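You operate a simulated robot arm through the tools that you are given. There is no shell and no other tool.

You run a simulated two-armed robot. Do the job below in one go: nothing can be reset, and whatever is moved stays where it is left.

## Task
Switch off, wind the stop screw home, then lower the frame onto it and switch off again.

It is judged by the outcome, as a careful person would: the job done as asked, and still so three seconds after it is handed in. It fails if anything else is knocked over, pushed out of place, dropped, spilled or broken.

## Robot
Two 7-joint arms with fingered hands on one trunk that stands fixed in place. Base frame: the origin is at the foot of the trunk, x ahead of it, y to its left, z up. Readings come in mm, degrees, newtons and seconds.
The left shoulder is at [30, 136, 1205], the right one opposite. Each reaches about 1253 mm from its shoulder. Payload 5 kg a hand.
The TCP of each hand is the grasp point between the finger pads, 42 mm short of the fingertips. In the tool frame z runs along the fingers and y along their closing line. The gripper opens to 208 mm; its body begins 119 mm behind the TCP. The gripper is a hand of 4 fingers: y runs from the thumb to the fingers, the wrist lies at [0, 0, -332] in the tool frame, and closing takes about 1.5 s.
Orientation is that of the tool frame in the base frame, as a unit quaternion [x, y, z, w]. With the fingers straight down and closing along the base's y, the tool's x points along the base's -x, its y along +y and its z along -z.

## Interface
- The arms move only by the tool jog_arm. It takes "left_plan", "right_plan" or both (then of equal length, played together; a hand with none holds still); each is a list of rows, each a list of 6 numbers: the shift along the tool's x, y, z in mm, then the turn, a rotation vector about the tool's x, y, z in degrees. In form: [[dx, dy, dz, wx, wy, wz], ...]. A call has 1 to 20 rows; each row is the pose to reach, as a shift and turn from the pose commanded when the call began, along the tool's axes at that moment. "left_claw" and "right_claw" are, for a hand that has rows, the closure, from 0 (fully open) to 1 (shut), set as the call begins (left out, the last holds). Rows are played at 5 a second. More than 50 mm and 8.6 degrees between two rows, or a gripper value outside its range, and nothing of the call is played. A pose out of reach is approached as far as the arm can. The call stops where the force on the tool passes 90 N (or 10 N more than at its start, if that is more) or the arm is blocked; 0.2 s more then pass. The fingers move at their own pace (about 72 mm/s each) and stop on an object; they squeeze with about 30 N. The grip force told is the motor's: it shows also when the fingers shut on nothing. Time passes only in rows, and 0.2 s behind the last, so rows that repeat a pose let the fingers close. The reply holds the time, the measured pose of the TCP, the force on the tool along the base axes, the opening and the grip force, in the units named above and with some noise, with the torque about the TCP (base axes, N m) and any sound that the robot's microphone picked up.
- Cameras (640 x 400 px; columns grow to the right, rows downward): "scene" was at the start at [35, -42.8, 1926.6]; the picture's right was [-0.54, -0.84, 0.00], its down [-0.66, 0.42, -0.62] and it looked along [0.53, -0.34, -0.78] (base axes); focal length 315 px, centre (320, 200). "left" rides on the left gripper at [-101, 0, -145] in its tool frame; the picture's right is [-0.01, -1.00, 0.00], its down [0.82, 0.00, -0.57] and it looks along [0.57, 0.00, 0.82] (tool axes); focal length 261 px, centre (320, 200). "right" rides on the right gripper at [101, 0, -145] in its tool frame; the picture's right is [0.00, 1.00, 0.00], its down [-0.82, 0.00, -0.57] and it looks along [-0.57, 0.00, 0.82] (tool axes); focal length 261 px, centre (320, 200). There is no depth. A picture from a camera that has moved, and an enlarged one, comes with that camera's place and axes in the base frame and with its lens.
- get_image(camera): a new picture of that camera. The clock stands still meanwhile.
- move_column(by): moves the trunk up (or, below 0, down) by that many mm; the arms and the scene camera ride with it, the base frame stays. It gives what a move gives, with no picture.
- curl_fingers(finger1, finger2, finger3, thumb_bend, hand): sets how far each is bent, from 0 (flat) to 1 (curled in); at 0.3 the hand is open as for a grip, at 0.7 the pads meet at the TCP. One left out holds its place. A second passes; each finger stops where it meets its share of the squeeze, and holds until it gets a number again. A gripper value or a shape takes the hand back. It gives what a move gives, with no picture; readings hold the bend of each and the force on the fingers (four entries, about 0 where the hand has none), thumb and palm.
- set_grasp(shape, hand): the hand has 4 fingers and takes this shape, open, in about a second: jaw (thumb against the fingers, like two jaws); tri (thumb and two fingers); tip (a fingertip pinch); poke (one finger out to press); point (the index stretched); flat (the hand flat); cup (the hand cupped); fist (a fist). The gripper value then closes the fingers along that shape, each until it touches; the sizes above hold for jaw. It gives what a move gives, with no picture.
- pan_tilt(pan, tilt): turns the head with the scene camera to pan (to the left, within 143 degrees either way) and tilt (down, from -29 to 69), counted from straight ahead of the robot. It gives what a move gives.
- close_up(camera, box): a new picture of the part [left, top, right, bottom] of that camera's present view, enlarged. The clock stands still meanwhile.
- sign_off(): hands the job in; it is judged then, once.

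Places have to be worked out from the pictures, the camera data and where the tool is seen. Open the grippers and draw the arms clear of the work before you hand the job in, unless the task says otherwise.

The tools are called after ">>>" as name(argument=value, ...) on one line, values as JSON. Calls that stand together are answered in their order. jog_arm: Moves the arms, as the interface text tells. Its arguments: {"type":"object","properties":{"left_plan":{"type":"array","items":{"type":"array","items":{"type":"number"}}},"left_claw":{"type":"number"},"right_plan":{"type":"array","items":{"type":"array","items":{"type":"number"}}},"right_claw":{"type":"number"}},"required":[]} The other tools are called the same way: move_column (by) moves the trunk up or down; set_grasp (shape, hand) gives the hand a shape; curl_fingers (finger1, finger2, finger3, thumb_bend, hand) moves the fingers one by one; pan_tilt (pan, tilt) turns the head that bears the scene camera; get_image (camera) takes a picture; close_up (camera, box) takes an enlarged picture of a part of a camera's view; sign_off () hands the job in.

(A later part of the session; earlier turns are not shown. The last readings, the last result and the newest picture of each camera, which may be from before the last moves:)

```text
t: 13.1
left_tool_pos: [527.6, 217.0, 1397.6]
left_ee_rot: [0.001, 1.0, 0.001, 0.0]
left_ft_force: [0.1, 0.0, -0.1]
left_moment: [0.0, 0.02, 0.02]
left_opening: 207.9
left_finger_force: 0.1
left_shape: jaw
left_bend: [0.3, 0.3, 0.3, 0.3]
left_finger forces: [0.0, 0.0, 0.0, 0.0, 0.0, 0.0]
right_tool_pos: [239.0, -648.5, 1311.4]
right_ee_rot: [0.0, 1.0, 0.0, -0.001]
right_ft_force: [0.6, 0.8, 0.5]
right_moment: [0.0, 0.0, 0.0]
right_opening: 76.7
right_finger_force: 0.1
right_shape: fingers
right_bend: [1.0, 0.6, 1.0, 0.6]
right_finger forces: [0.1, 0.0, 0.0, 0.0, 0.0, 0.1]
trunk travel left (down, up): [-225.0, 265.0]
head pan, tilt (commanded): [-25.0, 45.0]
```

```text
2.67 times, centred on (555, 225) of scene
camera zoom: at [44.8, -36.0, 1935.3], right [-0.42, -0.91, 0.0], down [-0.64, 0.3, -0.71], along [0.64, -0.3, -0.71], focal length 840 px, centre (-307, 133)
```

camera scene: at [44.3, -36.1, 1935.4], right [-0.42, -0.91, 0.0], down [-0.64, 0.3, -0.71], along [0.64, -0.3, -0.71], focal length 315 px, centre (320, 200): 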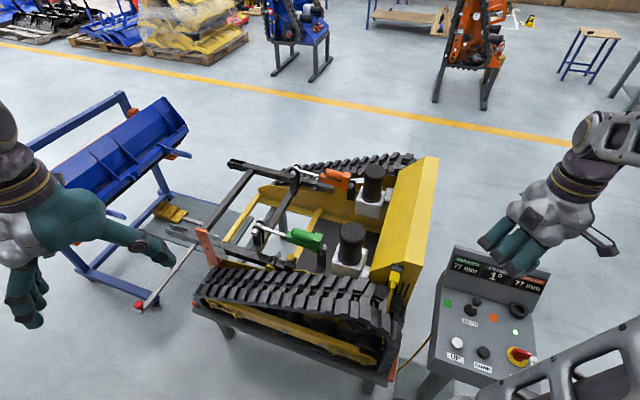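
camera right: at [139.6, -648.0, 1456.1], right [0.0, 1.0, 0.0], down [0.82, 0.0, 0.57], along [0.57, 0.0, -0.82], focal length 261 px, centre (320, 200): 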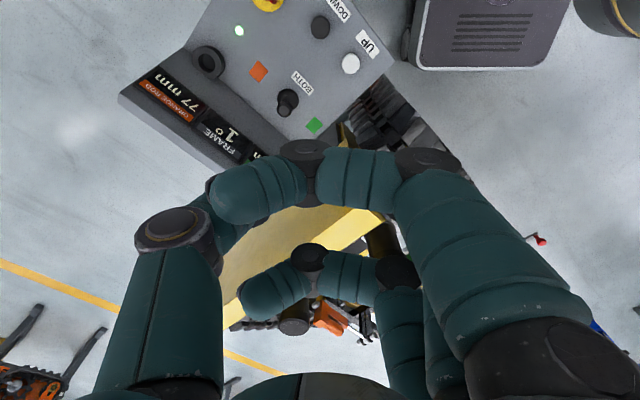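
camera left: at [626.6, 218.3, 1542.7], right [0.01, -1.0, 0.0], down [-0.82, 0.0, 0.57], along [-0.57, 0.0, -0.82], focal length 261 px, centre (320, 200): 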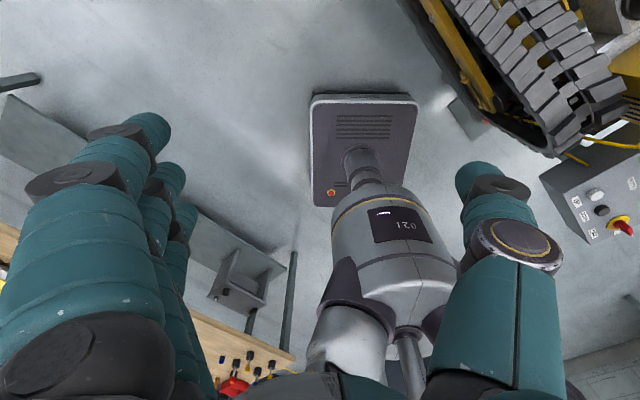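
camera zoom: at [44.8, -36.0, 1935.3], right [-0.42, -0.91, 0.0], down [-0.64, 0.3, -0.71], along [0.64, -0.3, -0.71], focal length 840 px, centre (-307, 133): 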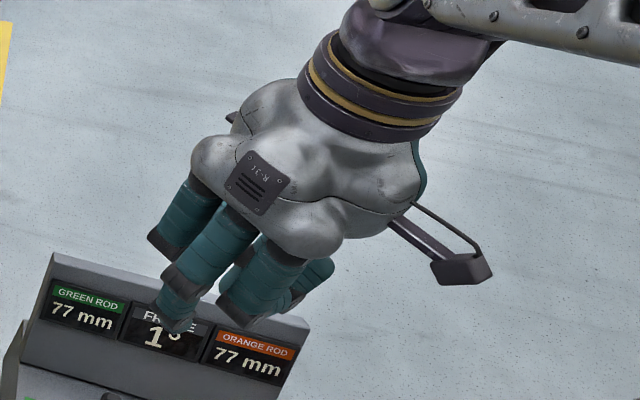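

The pinch tip now hangs below the folded fingers. I move the hand over the switch at (102,-736), height 1080, turning it +45° so the pinch straddles the handle.

>>> jog_arm(right_plan=[[20, -13, 0, 0, 0, -7.5], [45, -29, 20, 0, 0, -15], [70, -45, 50, 0, 0, -22.5], [95, -61, 90, 0, 0, -30], [118, -76, 130, 0, 0, -37.5], [137, -88, 170, 0, 0, -45], [137, -88, 210, 0, 0, -45], [137, -88, 230, 0, 0, -45]])

>>> pan_tilt(pan=-70, tilt=50)

>>> get_image(camera="scene")

>>> get_image(camera="right")

```text
t: 14.9
left_tool_pos: [531.0, 215.8, 1396.9]
left_ee_rot: [0.001, 1.0, 0.001, -0.001]
left_ft_force: [0.9, -0.8, 0.2]
left_moment: [0.15, 0.09, 0.02]
left_opening: 208.0
left_finger_force: 0.0
left_shape: jaw
left_bend: [0.3, 0.3, 0.3, 0.3]
left_finger forces: [0.0, 0.0, 0.1, 0.1, 0.0, 0.1]
right_tool_pos: [103.1, -738.6, 1081.0]
right_ee_rot: [-0.383, 0.924, 0.001, -0.001]
right_ft_force: [0.1, -0.1, -0.7]
right_moment: [0.04, 0.15, 0.0]
right_opening: 77.0
right_finger_force: 0.0
right_shape: fingers
right_bend: [1.0, 0.6, 1.0, 0.6]
right_finger forces: [0.0, 0.0, 0.0, 0.1, 0.0, 0.0]
trunk travel left (down, up): [-225.0, 265.0]
head pan, tilt (commanded): [-25.0, 45.0]
```

```text
t: 16.0
left_tool_pos: [528.2, 217.1, 1397.7]
left_ee_rot: [0.0, 1.0, 0.001, 0.002]
left_ft_force: [-0.3, -0.4, 0.3]
left_moment: [-0.02, -0.01, 0.0]
left_opening: 208.0
left_finger_force: 0.1
left_shape: jaw
left_bend: [0.3, 0.3, 0.3, 0.3]
left_finger forces: [0.1, 0.0, 0.1, 0.1, 0.1, 0.0]
right_tool_pos: [102.1, -738.5, 1083.0]
right_ee_rot: [-0.383, 0.924, -0.001, 0.0]
right_ft_force: [0.1, 1.1, -0.3]
right_moment: [-0.02, -0.03, 0.02]
right_opening: 76.9
right_finger_force: 0.1
right_shape: fingers
right_bend: [1.0, 0.6, 1.0, 0.6]
right_finger forces: [0.0, 0.1, 0.0, 0.0, 0.1, 0.1]
trunk travel left (down, up): [-225.0, 265.0]
head pan, tilt (commanded): [-70.0, 50.0]
```

```text
taken
camera scene: at [-3.0, -73.9, 1928.5], right [-0.94, -0.34, 0.0], down [-0.26, 0.72, -0.64], along [0.22, -0.6, -0.77], focal length 315 px, centre (320, 200)
```

scene: 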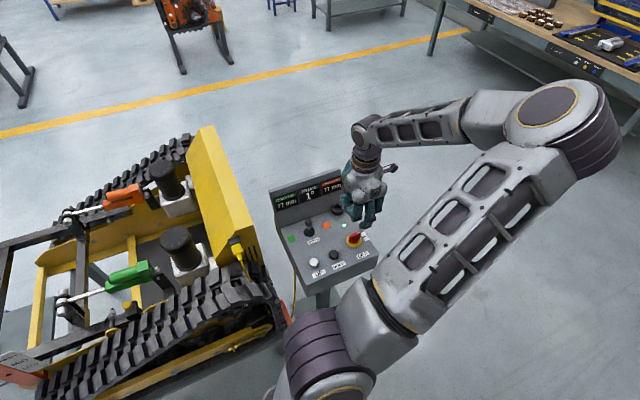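

```text
taken
camera right: at [30.9, -809.7, 1227.1], right [-0.7, 0.71, 0.0], down [0.58, 0.58, 0.57], along [0.41, 0.4, -0.82], focal length 261 px, centre (320, 200)
```

right: 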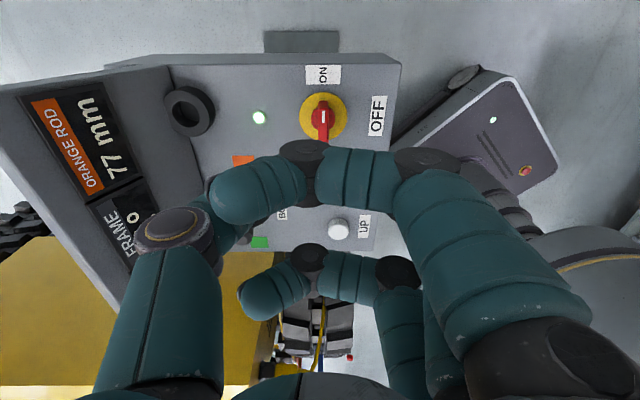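

Both cameras see the switch well now. I enlarge it to fix the handle's centre, direction and height.

>>> close_up(camera="right", box=[280, 50, 400, 160])

>>> close_up(camera="scene", box=[300, 150, 420, 280])

>>> close_up(camera="left", box=[540, 130, 640, 260])

```text
3.64 times, centred on (340, 105) of right
camera zoom: at [30.9, -809.7, 1227.1], right [-0.7, 0.71, 0.0], down [0.58, 0.58, 0.57], along [0.41, 0.4, -0.82], focal length 948 px, centre (247, 546)
```

zoom: 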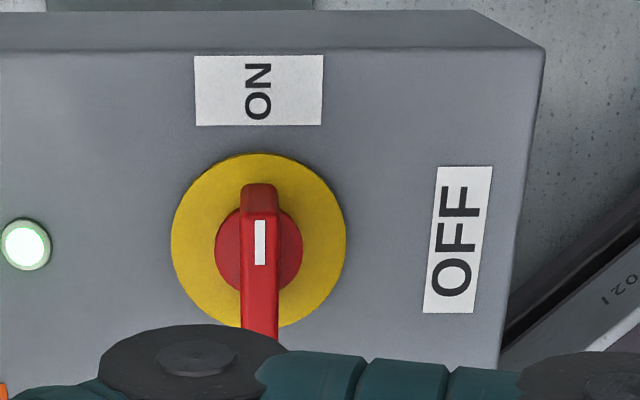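

```text
3.08 times, centred on (360, 215) of scene
camera zoom: at [-3.0, -73.9, 1928.5], right [-0.94, -0.34, 0.0], down [-0.26, 0.72, -0.64], along [0.22, -0.6, -0.77], focal length 969 px, centre (197, 154)
```

zoom: 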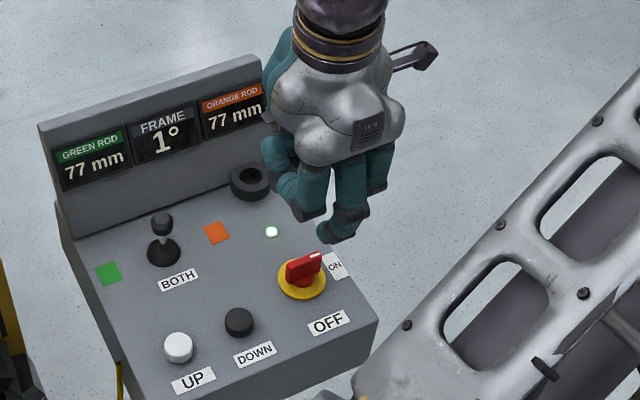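

```text
3.08 times, centred on (590, 195) of left
camera zoom: at [627.6, 217.8, 1542.2], right [0.01, -1.0, 0.0], down [-0.82, 0.0, 0.57], along [-0.57, 0.0, -0.82], focal length 802 px, centre (-511, 215)
```

zoom: 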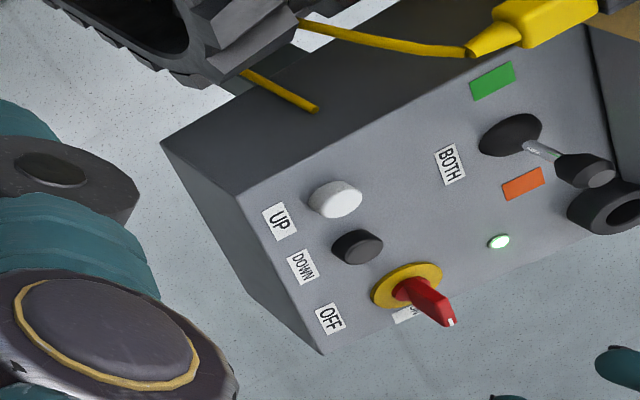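

The switch centre is at about (98.5,-735), handle 12 mm wide reaching z≈933 and pointing to ON; OFF lies 90° clockwise. I lower the pinch to z≈965 straddling the handle and check.

>>> jog_arm(right_plan=[[0, 5, 30, 0, 0, 0], [0, 5, 60, 0, 0, 0], [0, 5, 90, 0, 0, 0], [0, 5, 105, 0, 0, 0], [0, 5, 117, 0, 0, 0]])

>>> close_up(camera="scene", box=[310, 190, 400, 270])

>>> close_up(camera="left", box=[560, 170, 640, 250])

>>> get_image(camera="right")

```text
t: 17.2
left_tool_pos: [529.4, 216.4, 1397.7]
left_ee_rot: [0.0, 1.0, 0.0, 0.0]
left_ft_force: [-0.8, 0.1, 0.0]
left_moment: [0.06, -0.01, 0.02]
left_opening: 207.8
left_finger_force: 0.0
left_shape: jaw
left_bend: [0.3, 0.3, 0.3, 0.3]
left_finger forces: [0.0, 0.0, 0.0, 0.0, 0.1, 0.1]
right_tool_pos: [99.8, -736.2, 964.9]
right_ee_rot: [-0.382, 0.924, 0.0, 0.0]
right_ft_force: [-0.2, -1.2, 0.3]
right_moment: [0.04, 0.0, 0.02]
right_opening: 76.9
right_finger_force: 0.0
right_shape: fingers
right_bend: [1.0, 0.6, 1.0, 0.6]
right_finger forces: [0.0, 0.0, 0.0, 0.1, 0.0, 0.1]
trunk travel left (down, up): [-225.0, 265.0]
head pan, tilt (commanded): [-70.0, 50.0]
```

```text
5.00 times, centred on (355, 230) of scene
camera zoom: at [-2.7, -74.7, 1928.4], right [-0.94, -0.34, 0.0], down [-0.26, 0.72, -0.64], along [0.22, -0.6, -0.77], focal length 1574 px, centre (145, 50)
```

zoom: 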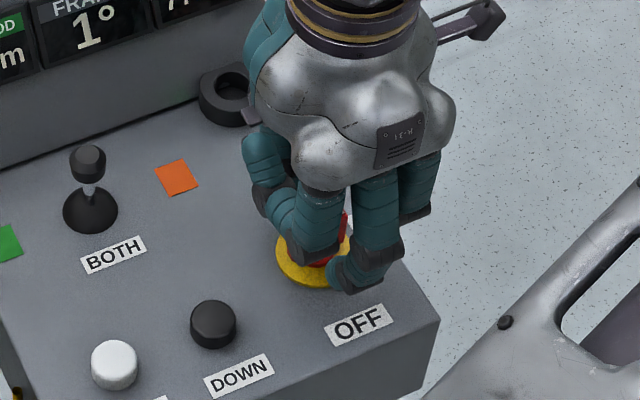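

```text
5.00 times, centred on (600, 210) of left
camera zoom: at [627.9, 217.1, 1542.2], right [0.01, -1.0, 0.0], down [-0.82, 0.0, 0.57], along [-0.57, 0.0, -0.82], focal length 1303 px, centre (-1080, 150)
```

zoom: 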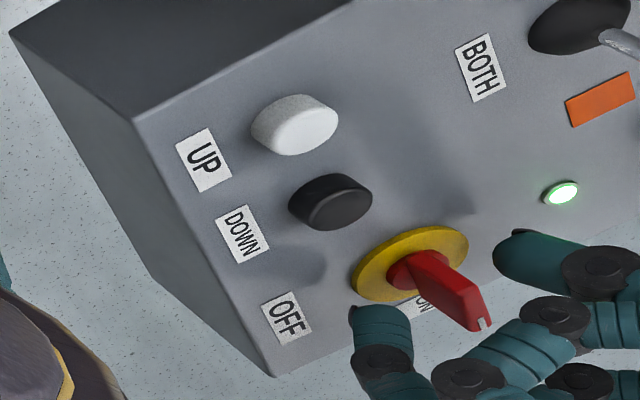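

```text
taken
camera right: at [28.8, -806.8, 1109.3], right [-0.7, 0.71, 0.0], down [0.58, 0.58, 0.57], along [0.41, 0.4, -0.82], focal length 261 px, centre (320, 200)
```

right: 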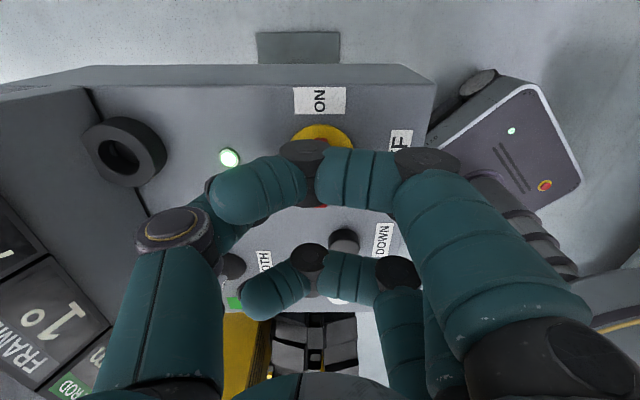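

The thumb and finger straddle the handle. I lower another 14 mm and close the pinch on the handle.

>>> jog_arm(right_plan=[[0, 0, 7, 0, 0, 0], [0, 0, 14, 0, 0, 0]])

>>> curl_fingers(hand="right", finger2=0.72, thumb_bend=0.72)

>>> close_up(camera="left", box=[580, 190, 640, 250])

>>> close_up(camera="scene", box=[320, 190, 400, 260])

```text
t: 17.8
left_tool_pos: [528.6, 216.5, 1396.8]
left_ee_rot: [0.0, 1.0, 0.0, 0.0]
left_ft_force: [0.1, 0.1, -0.4]
left_moment: [-0.01, 0.02, 0.01]
left_opening: 208.1
left_finger_force: 0.1
left_shape: jaw
left_bend: [0.3, 0.3, 0.3, 0.3]
left_finger forces: [0.0, 0.0, 0.0, 0.0, 0.1, 0.1]
right_tool_pos: [99.8, -734.0, 952.4]
right_ee_rot: [-0.383, 0.924, 0.0, 0.0]
right_ft_force: [-0.7, -0.2, 0.6]
right_moment: [-0.02, -0.01, -0.02]
right_opening: 76.8
right_finger_force: 0.1
right_shape: fingers
right_bend: [1.0, 0.6, 1.0, 0.6]
right_finger forces: [0.0, 0.0, 0.0, 0.0, 0.1, 0.0]
trunk travel left (down, up): [-225.0, 265.0]
head pan, tilt (commanded): [-70.0, 50.0]
```

```text
t: 18.8
left_tool_pos: [529.4, 217.1, 1397.6]
left_ee_rot: [0.0, 1.0, 0.0, -0.001]
left_ft_force: [-0.6, -0.3, -0.1]
left_moment: [0.01, -0.01, 0.03]
left_opening: 208.1
left_finger_force: 0.0
left_shape: jaw
left_bend: [0.3, 0.3, 0.3, 0.3]
left_finger forces: [0.0, 0.0, 0.0, 0.1, 0.0, 0.0]
right_tool_pos: [99.8, -734.6, 952.3]
right_ee_rot: [-0.383, 0.924, 0.001, 0.001]
right_ft_force: [1.7, -0.8, 1.0]
right_moment: [0.16, 0.13, 0.0]
right_opening: 71.8
right_finger_force: 9.5
right_shape: fingers
right_bend: [1.0, 0.63, 1.0, 0.69]
right_finger forces: [0.0, 8.9, 0.0, 0.0, 9.6, 0.0]
trunk travel left (down, up): [-225.0, 265.0]
head pan, tilt (commanded): [-70.0, 50.0]
```

```text
6.67 times, centred on (610, 220) of left
camera zoom: at [628.0, 217.6, 1542.1], right [0.01, -1.0, 0.0], down [-0.82, 0.0, 0.57], along [-0.57, 0.0, -0.82], focal length 1738 px, centre (-1613, 67)
```

zoom: 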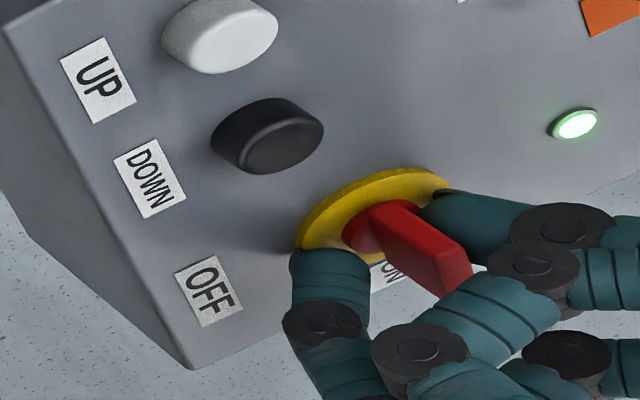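

```text
5.71 times, centred on (360, 225) of scene
camera zoom: at [-2.6, -74.2, 1928.4], right [-0.94, -0.34, 0.0], down [-0.26, 0.72, -0.64], along [0.22, -0.6, -0.77], focal length 1799 px, centre (91, 57)
```

zoom: 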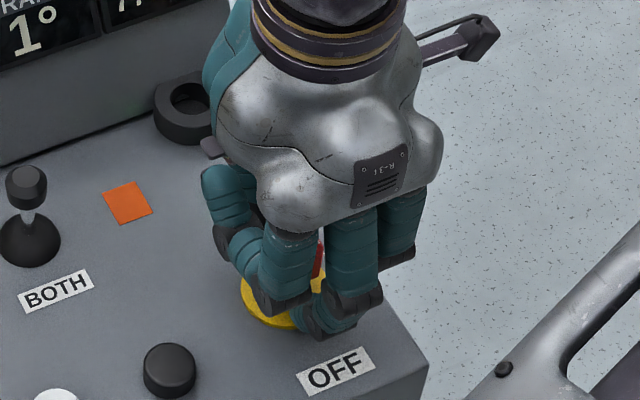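

The pinch holds the handle with about 9 N each side. I turn the hand 90° clockwise (seen from above) about the switch axis to bring the handle to OFF.

>>> jog_arm(right_plan=[[0.5, 0.5, 0, 0, 0, 7.5], [1, 1, 0, 0, 0, 15], [1.5, 1.3, 0, 0, 0, 22.5], [2, 1.6, 0, 0, 0, 30], [2.5, 2, 0, 0, 0, 37.5], [3, 2.3, 0, 0, 0, 45], [3.5, 2.6, 0, 0, 0, 52.5], [4, 2.8, 0, 0, 0, 60], [4.5, 3, 0, 0, 0, 67.5], [4.8, 3.2, 0, 0, 0, 75], [5.1, 3.3, 0, 0, 0, 82.5], [5.4, 3.4, 0, 0, 0, 90]])

>>> close_up(camera="left", box=[560, 170, 640, 250])

>>> close_up(camera="scene", box=[270, 160, 410, 290])

>>> get_image(camera="right")

```text
t: 21.4
left_tool_pos: [527.6, 217.2, 1398.0]
left_ee_rot: [0.0, 1.0, 0.0, 0.001]
left_ft_force: [-1.7, 2.4, 0.8]
left_moment: [-0.26, -0.26, 0.0]
left_opening: 207.7
left_finger_force: 0.0
left_shape: jaw
left_bend: [0.3, 0.3, 0.3, 0.3]
left_finger forces: [0.0, 0.0, 0.1, 0.1, 0.0, 0.1]
right_tool_pos: [109.2, -747.8, 956.2]
right_ee_rot: [0.363, 0.931, -0.006, 0.022]
right_ft_force: [31.2, -29.3, -25.4]
right_moment: [-0.87, -1.07, 0.14]
right_opening: 71.7
right_finger_force: 21.7
right_shape: fingers
right_bend: [1.0, 0.67, 1.0, 0.69]
right_finger forces: [0.0, 15.0, 0.1, 0.0, 28.2, 0.1]
trunk travel left (down, up): [-225.0, 265.0]
head pan, tilt (commanded): [-70.0, 50.0]
stopped in row 12 (right hand): the force on the tool passed its limit at 92 N (the readings are from after the stop); the commanded pose is now the measured one
```

```text
5.00 times, centred on (600, 210) of left
camera zoom: at [626.2, 216.8, 1542.4], right [0.0, -1.0, 0.0], down [-0.82, 0.0, 0.57], along [-0.57, 0.0, -0.82], focal length 1303 px, centre (-1080, 150)
```

zoom: 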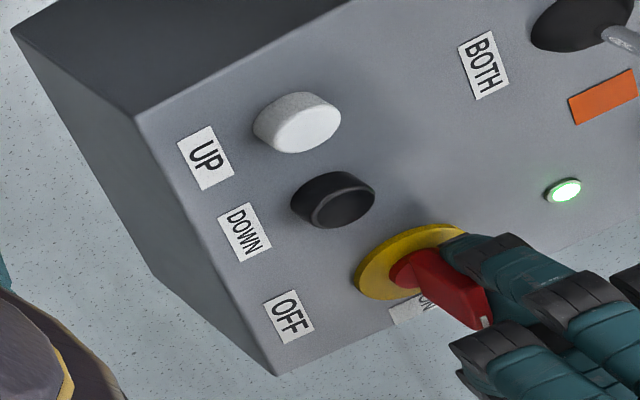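

```text
3.08 times, centred on (340, 225) of scene
camera zoom: at [-4.6, -75.7, 1928.1], right [-0.94, -0.34, 0.0], down [-0.26, 0.72, -0.64], along [0.22, -0.6, -0.77], focal length 969 px, centre (258, 123)
```

zoom: 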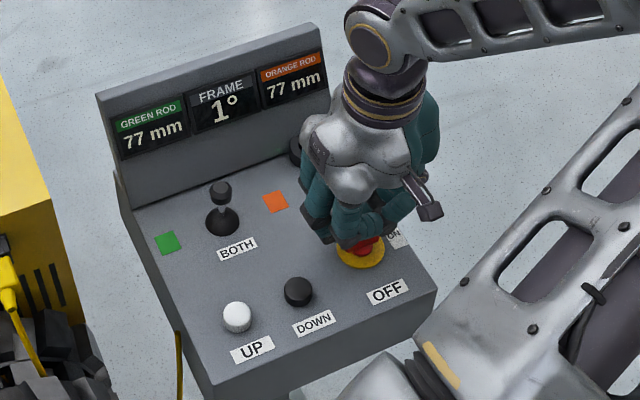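

```text
taken
camera right: at [31.4, -675.9, 1096.0], right [0.68, 0.73, 0.01], down [0.58, -0.54, 0.61], along [0.45, -0.41, -0.79], focal length 261 px, centre (320, 200)
```

right: 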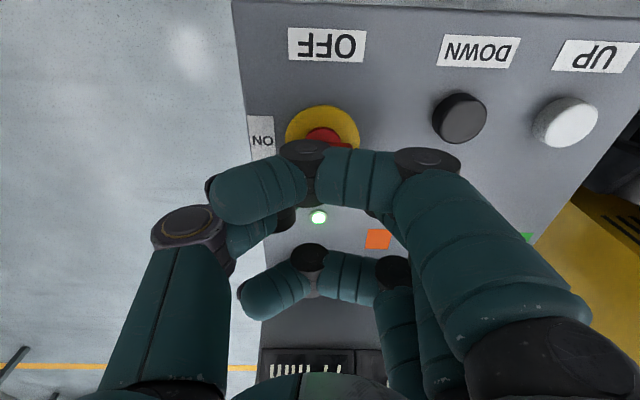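

The grip slipped: lamp is still lit and the handle still points to ON; the hand was pushed aside. I open the pinch, lift straight up, and will push the handle with a stiff closed finger instead.

>>> curl_fingers(hand="right", finger2=0.58, thumb_bend=0.58)

>>> jog_arm(right_plan=[[0, 0, -15, 0, 0, 0], [0, 0, -35, 0, 0, 0], [0, 0, -60, 0, 0, 0], [0, 0, -90, 0, 0, 0]])

>>> curl_fingers(hand="right", finger2=0.72, thumb_bend=0.72)

>>> close_up(camera="left", box=[560, 170, 640, 250])

>>> close_up(camera="right", box=[220, 20, 420, 170])

>>> close_up(camera="scene", box=[300, 160, 400, 260])

```text
t: 22.4
left_tool_pos: [528.4, 217.1, 1397.8]
left_ee_rot: [0.0, 1.0, -0.001, 0.0]
left_ft_force: [0.6, 0.9, -0.1]
left_moment: [0.02, 0.02, 0.0]
left_opening: 207.8
left_finger_force: 0.1
left_shape: jaw
left_bend: [0.3, 0.3, 0.3, 0.3]
left_finger forces: [0.1, 0.0, 0.1, 0.0, 0.1, 0.0]
right_tool_pos: [105.3, -743.8, 956.1]
right_ee_rot: [0.364, 0.931, -0.004, 0.015]
right_ft_force: [0.6, -0.4, 0.0]
right_moment: [0.04, 0.0, 0.0]
right_opening: 79.2
right_finger_force: 0.0
right_shape: fingers
right_bend: [1.0, 0.57, 1.0, 0.57]
right_finger forces: [0.0, 0.1, 0.0, 0.0, 0.1, 0.0]
trunk travel left (down, up): [-225.0, 265.0]
head pan, tilt (commanded): [-70.0, 50.0]
```

```text
t: 23.4
left_tool_pos: [527.8, 218.7, 1397.3]
left_ee_rot: [0.0, 1.0, -0.001, 0.0]
left_ft_force: [0.1, 1.4, -1.0]
left_moment: [-0.09, -0.01, -0.02]
left_opening: 207.9
left_finger_force: 0.0
left_shape: jaw
left_bend: [0.3, 0.3, 0.3, 0.3]
left_finger forces: [0.0, 0.1, 0.0, 0.0, 0.1, 0.0]
right_tool_pos: [102.8, -740.4, 1045.7]
right_ee_rot: [0.364, 0.931, -0.004, 0.015]
right_ft_force: [0.0, 0.3, -0.8]
right_moment: [-0.05, -0.02, -0.02]
right_opening: 79.1
right_finger_force: 0.1
right_shape: fingers
right_bend: [1.0, 0.57, 1.0, 0.57]
right_finger forces: [0.0, 0.0, 0.0, 0.0, 0.0, 0.0]
trunk travel left (down, up): [-225.0, 265.0]
head pan, tilt (commanded): [-70.0, 50.0]
```

```text
t: 24.4
left_tool_pos: [530.2, 218.4, 1397.9]
left_ee_rot: [0.0, 1.0, -0.001, 0.0]
left_ft_force: [0.1, -1.0, 0.2]
left_moment: [0.02, -0.01, -0.03]
left_opening: 207.7
left_finger_force: 0.0
left_shape: jaw
left_bend: [0.3, 0.3, 0.3, 0.3]
left_finger forces: [0.0, 0.0, 0.0, 0.0, 0.0, 0.0]
right_tool_pos: [103.8, -741.1, 1045.9]
right_ee_rot: [0.365, 0.931, -0.005, 0.014]
right_ft_force: [0.2, 0.1, 0.0]
right_moment: [-0.02, 0.0, -0.03]
right_opening: 71.0
right_finger_force: 0.1
right_shape: fingers
right_bend: [1.0, 0.71, 1.0, 0.71]
right_finger forces: [0.0, 0.1, 0.0, 0.1, 0.1, 0.0]
trunk travel left (down, up): [-225.0, 265.0]
head pan, tilt (commanded): [-70.0, 50.0]
```

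```text
5.00 times, centred on (600, 210) of left
camera zoom: at [627.8, 217.9, 1542.1], right [0.0, -1.0, 0.0], down [-0.82, 0.0, 0.57], along [-0.57, 0.0, -0.82], focal length 1303 px, centre (-1080, 150)
```

zoom: 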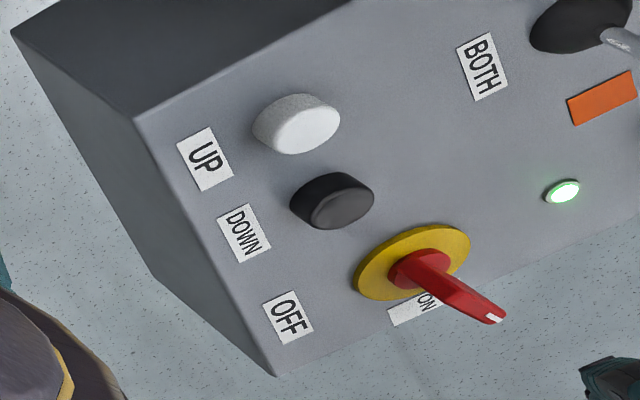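

```text
2.67 times, centred on (320, 95) of right
camera zoom: at [26.8, -670.5, 1186.9], right [0.68, 0.73, 0.0], down [0.59, -0.55, 0.6], along [0.44, -0.41, -0.8], focal length 695 px, centre (320, 480)
```

zoom: 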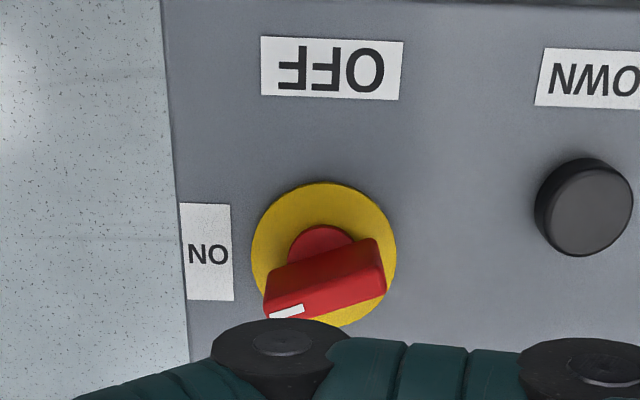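

```text
4.00 times, centred on (350, 210) of scene
camera zoom: at [-2.6, -74.0, 1928.4], right [-0.94, -0.34, 0.0], down [-0.26, 0.72, -0.64], along [0.22, -0.6, -0.77], focal length 1259 px, centre (200, 160)
```

zoom: 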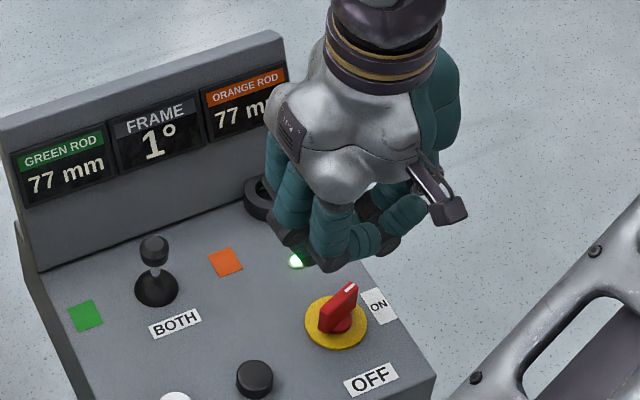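

The bar handle is symmetric about the axis and was nudged ~20° away from OFF, so it turns with modest torque. Before pushing I check how low the closed pinch tip hangs relative to the folded fingers from the left camera.

>>> close_up(camera="left", box=[560, 190, 640, 290])

>>> get_image(camera="left")

>>> get_image(camera="right")

```text
4.00 times, centred on (600, 240) of left
camera zoom: at [627.8, 217.9, 1542.1], right [0.0, -1.0, 0.0], down [-0.82, 0.0, 0.57], along [-0.57, 0.0, -0.82], focal length 1043 px, centre (-800, 40)
```

zoom: 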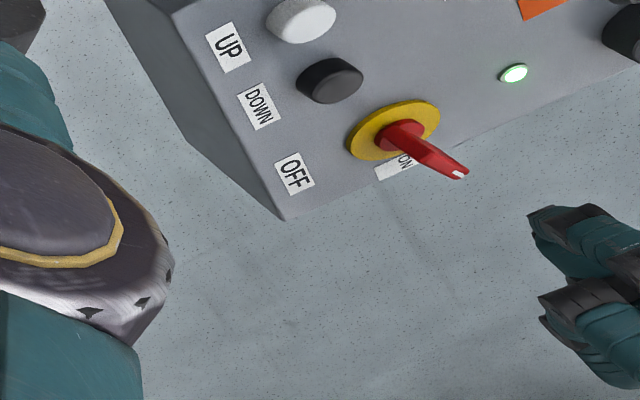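

```text
taken
camera left: at [627.8, 217.9, 1542.1], right [0.0, -1.0, 0.0], down [-0.82, 0.0, 0.57], along [-0.57, 0.0, -0.82], focal length 261 px, centre (320, 200)
```

left: 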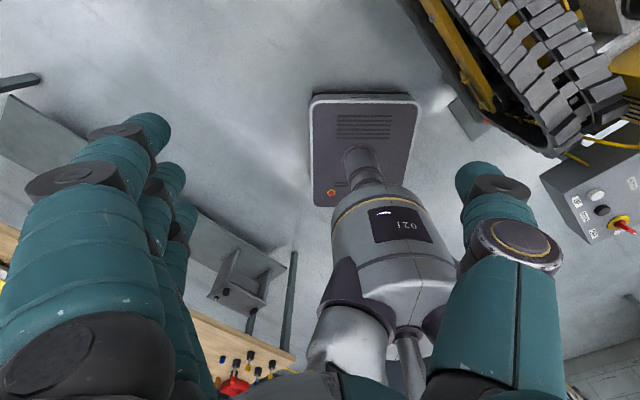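

```text
taken
camera right: at [26.8, -670.5, 1186.9], right [0.68, 0.73, 0.0], down [0.59, -0.55, 0.6], along [0.44, -0.41, -0.8], focal length 261 px, centre (320, 200)
```

right: 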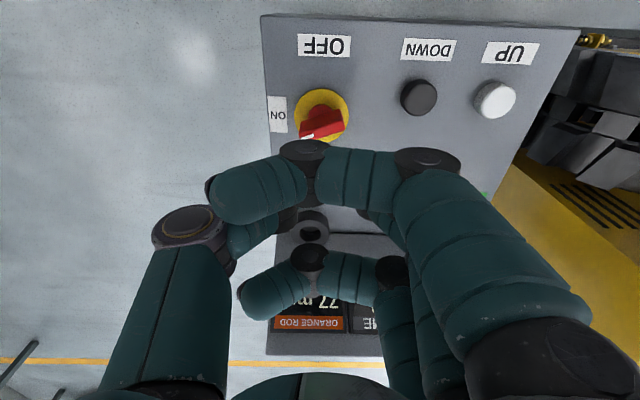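

The pinch tip should hang about 50 mm below the folded fingers. I lower the closed pinch beside the handle's marked end on its far side, at about (115,-762,958).

>>> jog_arm(right_plan=[[-19.8, -7.7, 0, 0, 0, 0], [-19.8, -7.7, 30, 0, 0, 0], [-19.8, -7.7, 60, 0, 0, 0], [-19.8, -7.7, 88, 0, 0, 0]])

>>> close_up(camera="left", box=[570, 180, 640, 250])

>>> close_up(camera="scene", box=[300, 170, 400, 270])

>>> close_up(camera="right", box=[220, 20, 420, 220])

```text
t: 25.4
left_tool_pos: [527.7, 216.3, 1399.0]
left_ee_rot: [0.0, 1.0, 0.0, 0.0]
left_ft_force: [0.6, -0.7, 0.1]
left_moment: [0.08, -0.04, 0.01]
left_opening: 208.0
left_finger_force: 0.0
left_shape: jaw
left_bend: [0.3, 0.3, 0.3, 0.3]
left_finger forces: [0.0, 0.0, 0.0, 0.0, 0.0, 0.0]
right_tool_pos: [114.1, -763.3, 958.3]
right_ee_rot: [0.364, 0.931, -0.005, 0.014]
right_ft_force: [-0.5, -0.3, 1.0]
right_moment: [0.03, 0.04, 0.02]
right_opening: 71.1
right_finger_force: 0.1
right_shape: fingers
right_bend: [1.0, 0.71, 1.0, 0.71]
right_finger forces: [0.1, 0.1, 0.0, 0.0, 0.1, 0.0]
trunk travel left (down, up): [-225.0, 265.0]
head pan, tilt (commanded): [-70.0, 50.0]
```

```text
5.71 times, centred on (605, 215) of left
camera zoom: at [627.6, 216.5, 1542.3], right [0.0, -1.0, 0.0], down [-0.82, 0.0, 0.57], along [-0.57, 0.0, -0.82], focal length 1489 px, centre (-1309, 114)
```

zoom: 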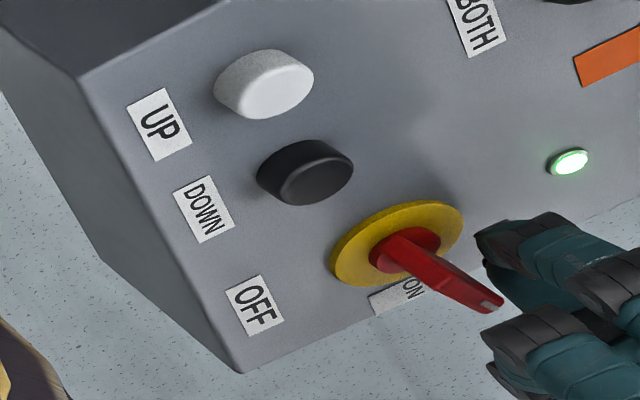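

```text
4.00 times, centred on (350, 220) of scene
camera zoom: at [-2.9, -75.4, 1928.4], right [-0.94, -0.34, 0.0], down [-0.26, 0.72, -0.64], along [0.22, -0.6, -0.77], focal length 1259 px, centre (200, 120)
```

zoom: 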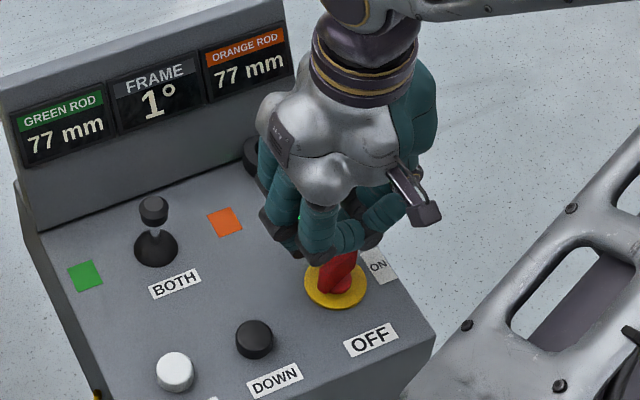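

```text
2.00 times, centred on (320, 120) of right
camera zoom: at [37.7, -693.4, 1098.7], right [0.68, 0.73, 0.0], down [0.59, -0.55, 0.6], along [0.44, -0.41, -0.8], focal length 521 px, centre (320, 360)
```

zoom: 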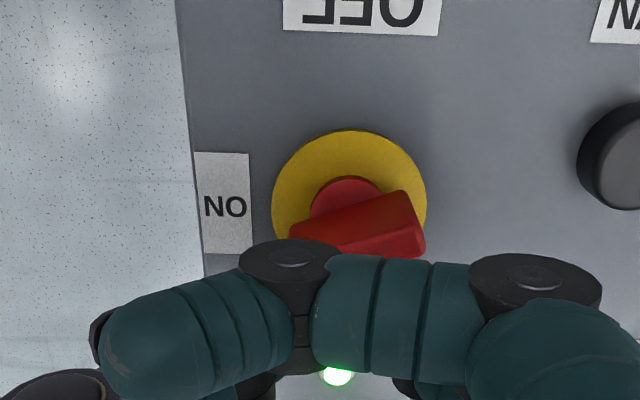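

The tool stands just on the far side of the handle's marked end. I push it clockwise along an arc in a first stage and watch forces and the lamp.

>>> jog_arm(right_plan=[[5, 0.4, 0, 0, 0, 0], [9.6, 0.8, -0.3, 0, 0, 0], [13, -2.5, -0.4, 0, 0, 0], [16, -6.6, -0.5, 0, 0, 0], [19, -9.5, -0.6, 0, 0, 0], [21.6, -12.2, -0.7, 0, 0, 0], [25, -14.5, -0.8, 0, 0, 0], [28.6, -17, -0.9, 0, 0, 0]])

>>> close_up(camera="left", box=[570, 180, 640, 250])

>>> close_up(camera="scene", box=[300, 170, 400, 270])

>>> close_up(camera="right", box=[220, 20, 420, 220])

```text
t: 27.2
left_tool_pos: [533.2, 214.3, 1397.1]
left_ee_rot: [0.0, 1.0, 0.0, -0.002]
left_ft_force: [0.2, 0.8, 0.4]
left_moment: [-0.04, 0.0, 0.01]
left_opening: 207.8
left_finger_force: 0.1
left_shape: jaw
left_bend: [0.3, 0.3, 0.3, 0.3]
left_finger forces: [0.0, 0.1, 0.0, 0.0, 0.1, 0.0]
right_tool_pos: [93.3, -762.0, 960.2]
right_ee_rot: [0.362, 0.932, -0.006, 0.023]
right_ft_force: [57.7, -37.0, 0.9]
right_moment: [-1.0, -1.22, -1.84]
right_opening: 70.5
right_finger_force: 34.1
right_shape: fingers
right_bend: [1.0, 0.71, 1.0, 0.72]
right_finger forces: [0.1, 65.5, 0.1, 0.0, 2.3, 0.0]
trunk travel left (down, up): [-225.0, 265.0]
head pan, tilt (commanded): [-70.0, 50.0]
```

```text
5.71 times, centred on (605, 215) of left
camera zoom: at [632.0, 214.8, 1540.6], right [0.0, -1.0, 0.0], down [-0.82, 0.0, 0.57], along [-0.57, 0.0, -0.82], focal length 1489 px, centre (-1309, 114)
```

zoom: 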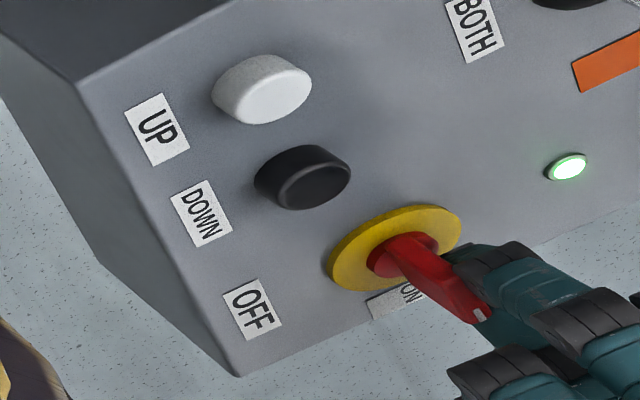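

```text
4.00 times, centred on (350, 220) of scene
camera zoom: at [3.5, -77.9, 1928.3], right [-0.94, -0.34, 0.0], down [-0.26, 0.72, -0.64], along [0.22, -0.6, -0.77], focal length 1259 px, centre (200, 120)
```

zoom: 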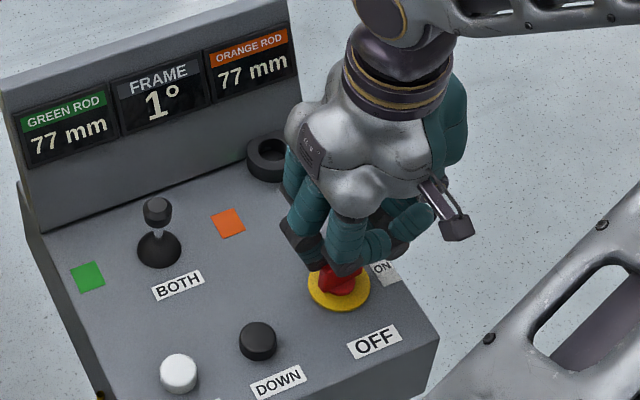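

```text
2.00 times, centred on (320, 120) of right
camera zoom: at [14.9, -689.9, 1099.3], right [0.68, 0.73, 0.01], down [0.58, -0.54, 0.61], along [0.45, -0.41, -0.79], focal length 521 px, centre (320, 360)
```

zoom: 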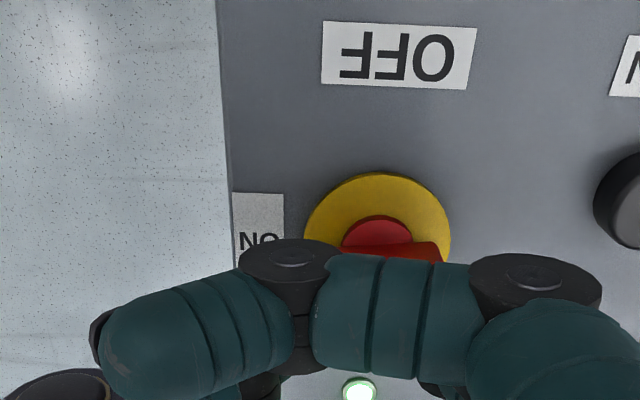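

The handle is back at the ON mark and the arm is pressing with about 68 N against it (compliance lag ~13 mm). I continue the clockwise push in small steps to see whether it turns past ON or is a stop.

>>> jog_arm(right_plan=[[1.5, 1.5, 0, 0, 0, 0], [3, 3, 0, 0, 0, 0], [4.5, 4.5, 0, 0, 0, 0], [6, 6, 0, 0, 0, 0], [6.9, 7, 0, 0, 0, 0]])

>>> close_up(camera="left", box=[570, 180, 640, 250])

>>> close_up(camera="right", box=[220, 20, 420, 220])

```text
t: 28.4
left_tool_pos: [527.6, 217.4, 1397.1]
left_ee_rot: [0.0, 1.0, 0.001, 0.0]
left_ft_force: [-0.9, 1.8, -0.2]
left_moment: [-0.25, -0.24, 0.0]
left_opening: 208.0
left_finger_force: 0.0
left_shape: jaw
left_bend: [0.3, 0.3, 0.3, 0.3]
left_finger forces: [0.0, 0.0, 0.0, 0.1, 0.1, 0.0]
right_tool_pos: [96.3, -759.1, 963.1]
right_ee_rot: [0.361, 0.932, -0.011, 0.036]
right_ft_force: [27.2, -28.2, -20.7]
right_moment: [-1.28, -0.59, -0.73]
right_opening: 71.0
right_finger_force: 20.6
right_shape: fingers
right_bend: [1.0, 0.69, 1.0, 0.71]
right_finger forces: [0.0, 36.3, 0.1, 0.0, 5.2, 0.0]
trunk travel left (down, up): [-225.0, 265.0]
head pan, tilt (commanded): [-70.0, 50.0]
stopped in row 5 (right hand): the force on the tool passed its limit at 90 N (the readings are from after the stop); the commanded pose is now the measured one
```

```text
5.71 times, centred on (605, 215) of left
camera zoom: at [626.5, 217.3, 1542.1], right [0.0, -1.0, 0.0], down [-0.82, 0.0, 0.57], along [-0.57, 0.0, -0.82], focal length 1489 px, centre (-1309, 114)
```

zoom: 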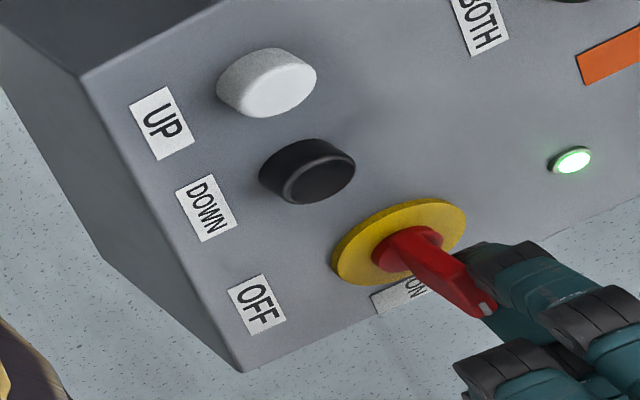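

```text
2.00 times, centred on (320, 120) of right
camera zoom: at [15.0, -684.4, 1100.1], right [0.68, 0.74, 0.01], down [0.57, -0.53, 0.63], along [0.47, -0.42, -0.78], focal length 521 px, centre (320, 360)
```

zoom: 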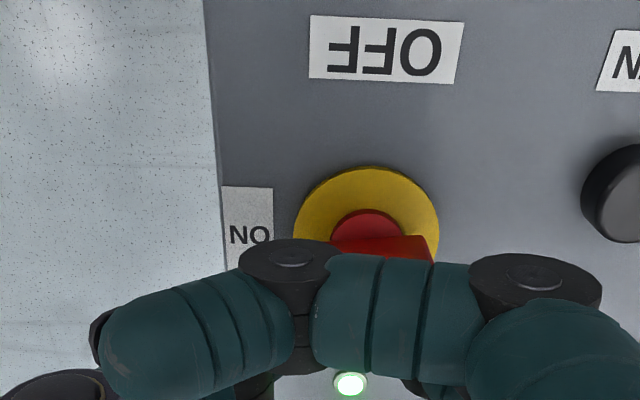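

It stuck because the wide side of the pinch bears close to the axis once the bar lines up with it. I back off, lift, and re-square the hand to the neutral heading so that a narrow face pushes the bar near its end.

>>> jog_arm(right_plan=[[-10, -0.5, 0.7, 0, 0, 0], [-13, -0.3, -30, 0, 0, 0], [-16, 0, -70, 0, 0, 0], [-16, 0, -70, -0.2, 0.7, -7.05], [-16, 0, -70, -0.43, 1.4, -14.1], [-16, 0, -70, -0.65, 2.1, -21.15], [-16, 0, -70, -0.87, 2.8, -28.2], [-16, 0, -70, -1.1, 3.5, -35.25], [-16, 0, -70, -1.3, 4.2, -42.3]])

>>> get_image(camera="right")

>>> close_up(camera="left", box=[570, 180, 640, 250])

>>> close_up(camera="scene", box=[300, 170, 400, 270])

```text
t: 30.4
left_tool_pos: [528.9, 217.1, 1398.0]
left_ee_rot: [0.0, 1.0, -0.001, 0.0]
left_ft_force: [0.3, 0.2, -0.2]
left_moment: [0.05, 0.0, 0.0]
left_opening: 208.0
left_finger_force: 0.1
left_shape: jaw
left_bend: [0.3, 0.3, 0.3, 0.3]
left_finger forces: [0.1, 0.1, 0.1, 0.0, 0.1, 0.0]
right_tool_pos: [100.9, -763.8, 1033.9]
right_ee_rot: [0.0, 1.0, 0.005, -0.006]
right_ft_force: [-0.1, 0.3, 0.1]
right_moment: [0.03, 0.03, 0.01]
right_opening: 71.0
right_finger_force: 0.1
right_shape: fingers
right_bend: [1.0, 0.71, 1.0, 0.71]
right_finger forces: [0.0, 0.0, 0.0, 0.0, 0.0, 0.0]
trunk travel left (down, up): [-225.0, 265.0]
head pan, tilt (commanded): [-70.0, 50.0]
```

```text
taken
camera right: at [3.7, -764.5, 1178.9], right [0.01, 1.0, 0.01], down [0.83, -0.01, 0.56], along [0.56, 0.0, -0.83], focal length 261 px, centre (320, 200)
```

right: 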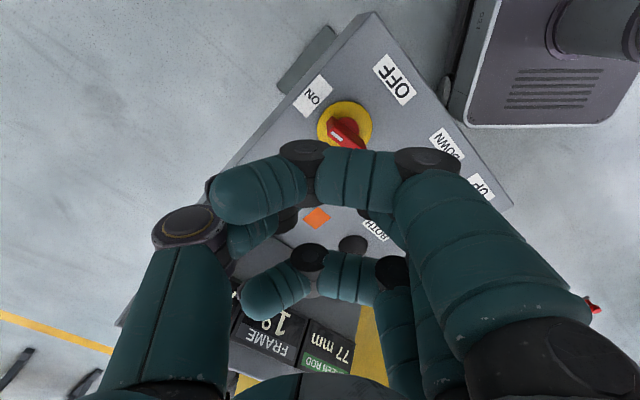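

```text
5.71 times, centred on (605, 215) of left
camera zoom: at [627.9, 217.3, 1542.1], right [0.0, -1.0, 0.0], down [-0.82, 0.0, 0.57], along [-0.57, 0.0, -0.82], focal length 1489 px, centre (-1309, 114)
```

zoom: 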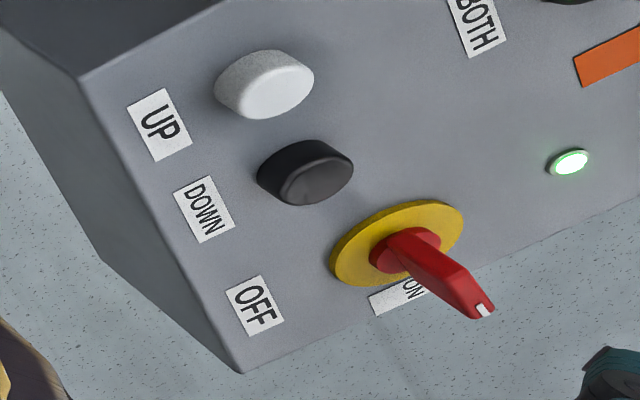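

```text
4.00 times, centred on (350, 220) of scene
camera zoom: at [-2.6, -74.6, 1928.4], right [-0.94, -0.34, 0.0], down [-0.26, 0.72, -0.64], along [0.22, -0.6, -0.77], focal length 1259 px, centre (200, 120)
```

zoom: 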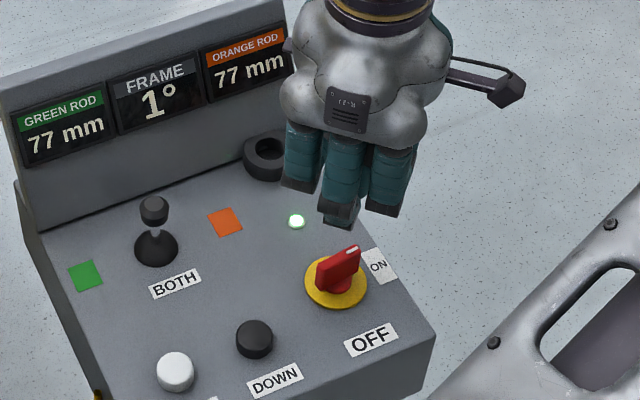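

The bar now points about 13° short of ON; evidently part of my tool bore on the other half of it. I zoom in to measure the bar and the pinch tip.

>>> close_up(camera="right", box=[290, 60, 420, 160])

>>> close_up(camera="scene", box=[350, 190, 400, 240])

>>> close_up(camera="left", box=[600, 200, 640, 260])

```text
4.00 times, centred on (355, 110) of right
camera zoom: at [3.7, -764.5, 1178.9], right [0.01, 1.0, 0.01], down [0.83, -0.01, 0.56], along [0.56, 0.0, -0.83], focal length 1043 px, centre (180, 560)
```

zoom: 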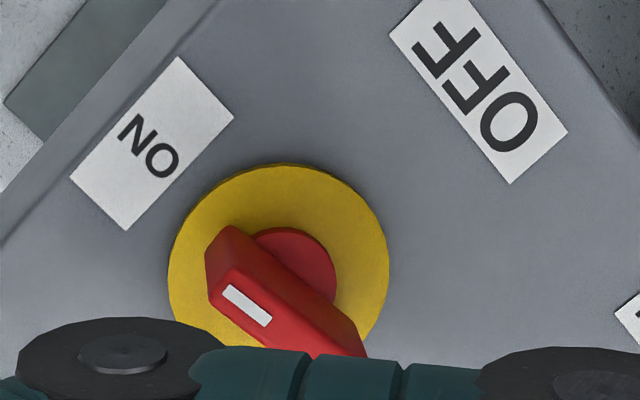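

```text
8.00 times, centred on (375, 215) of scene
camera zoom: at [-2.6, -74.6, 1928.4], right [-0.94, -0.34, 0.0], down [-0.26, 0.72, -0.64], along [0.22, -0.6, -0.77], focal length 2519 px, centre (-120, 80)
```

zoom: 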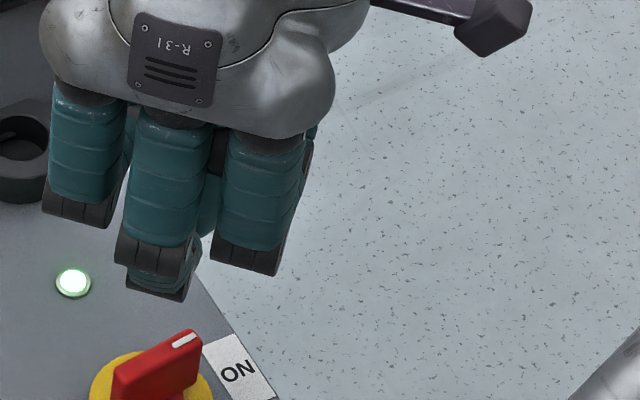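

```text
6.67 times, centred on (620, 230) of left
camera zoom: at [627.9, 217.3, 1542.1], right [0.0, -1.0, 0.0], down [-0.82, 0.0, 0.57], along [-0.57, 0.0, -0.82], focal length 1738 px, centre (-1680, 0)
```

zoom: 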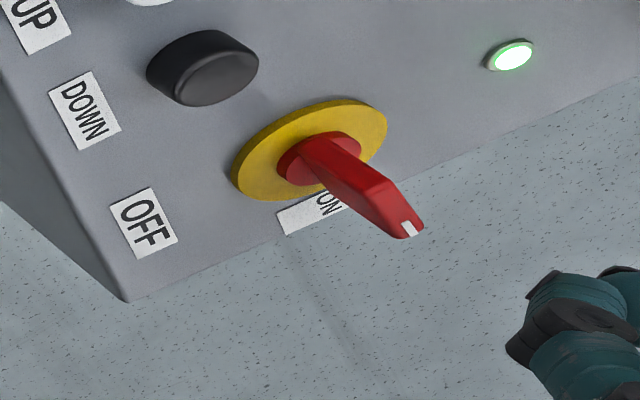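

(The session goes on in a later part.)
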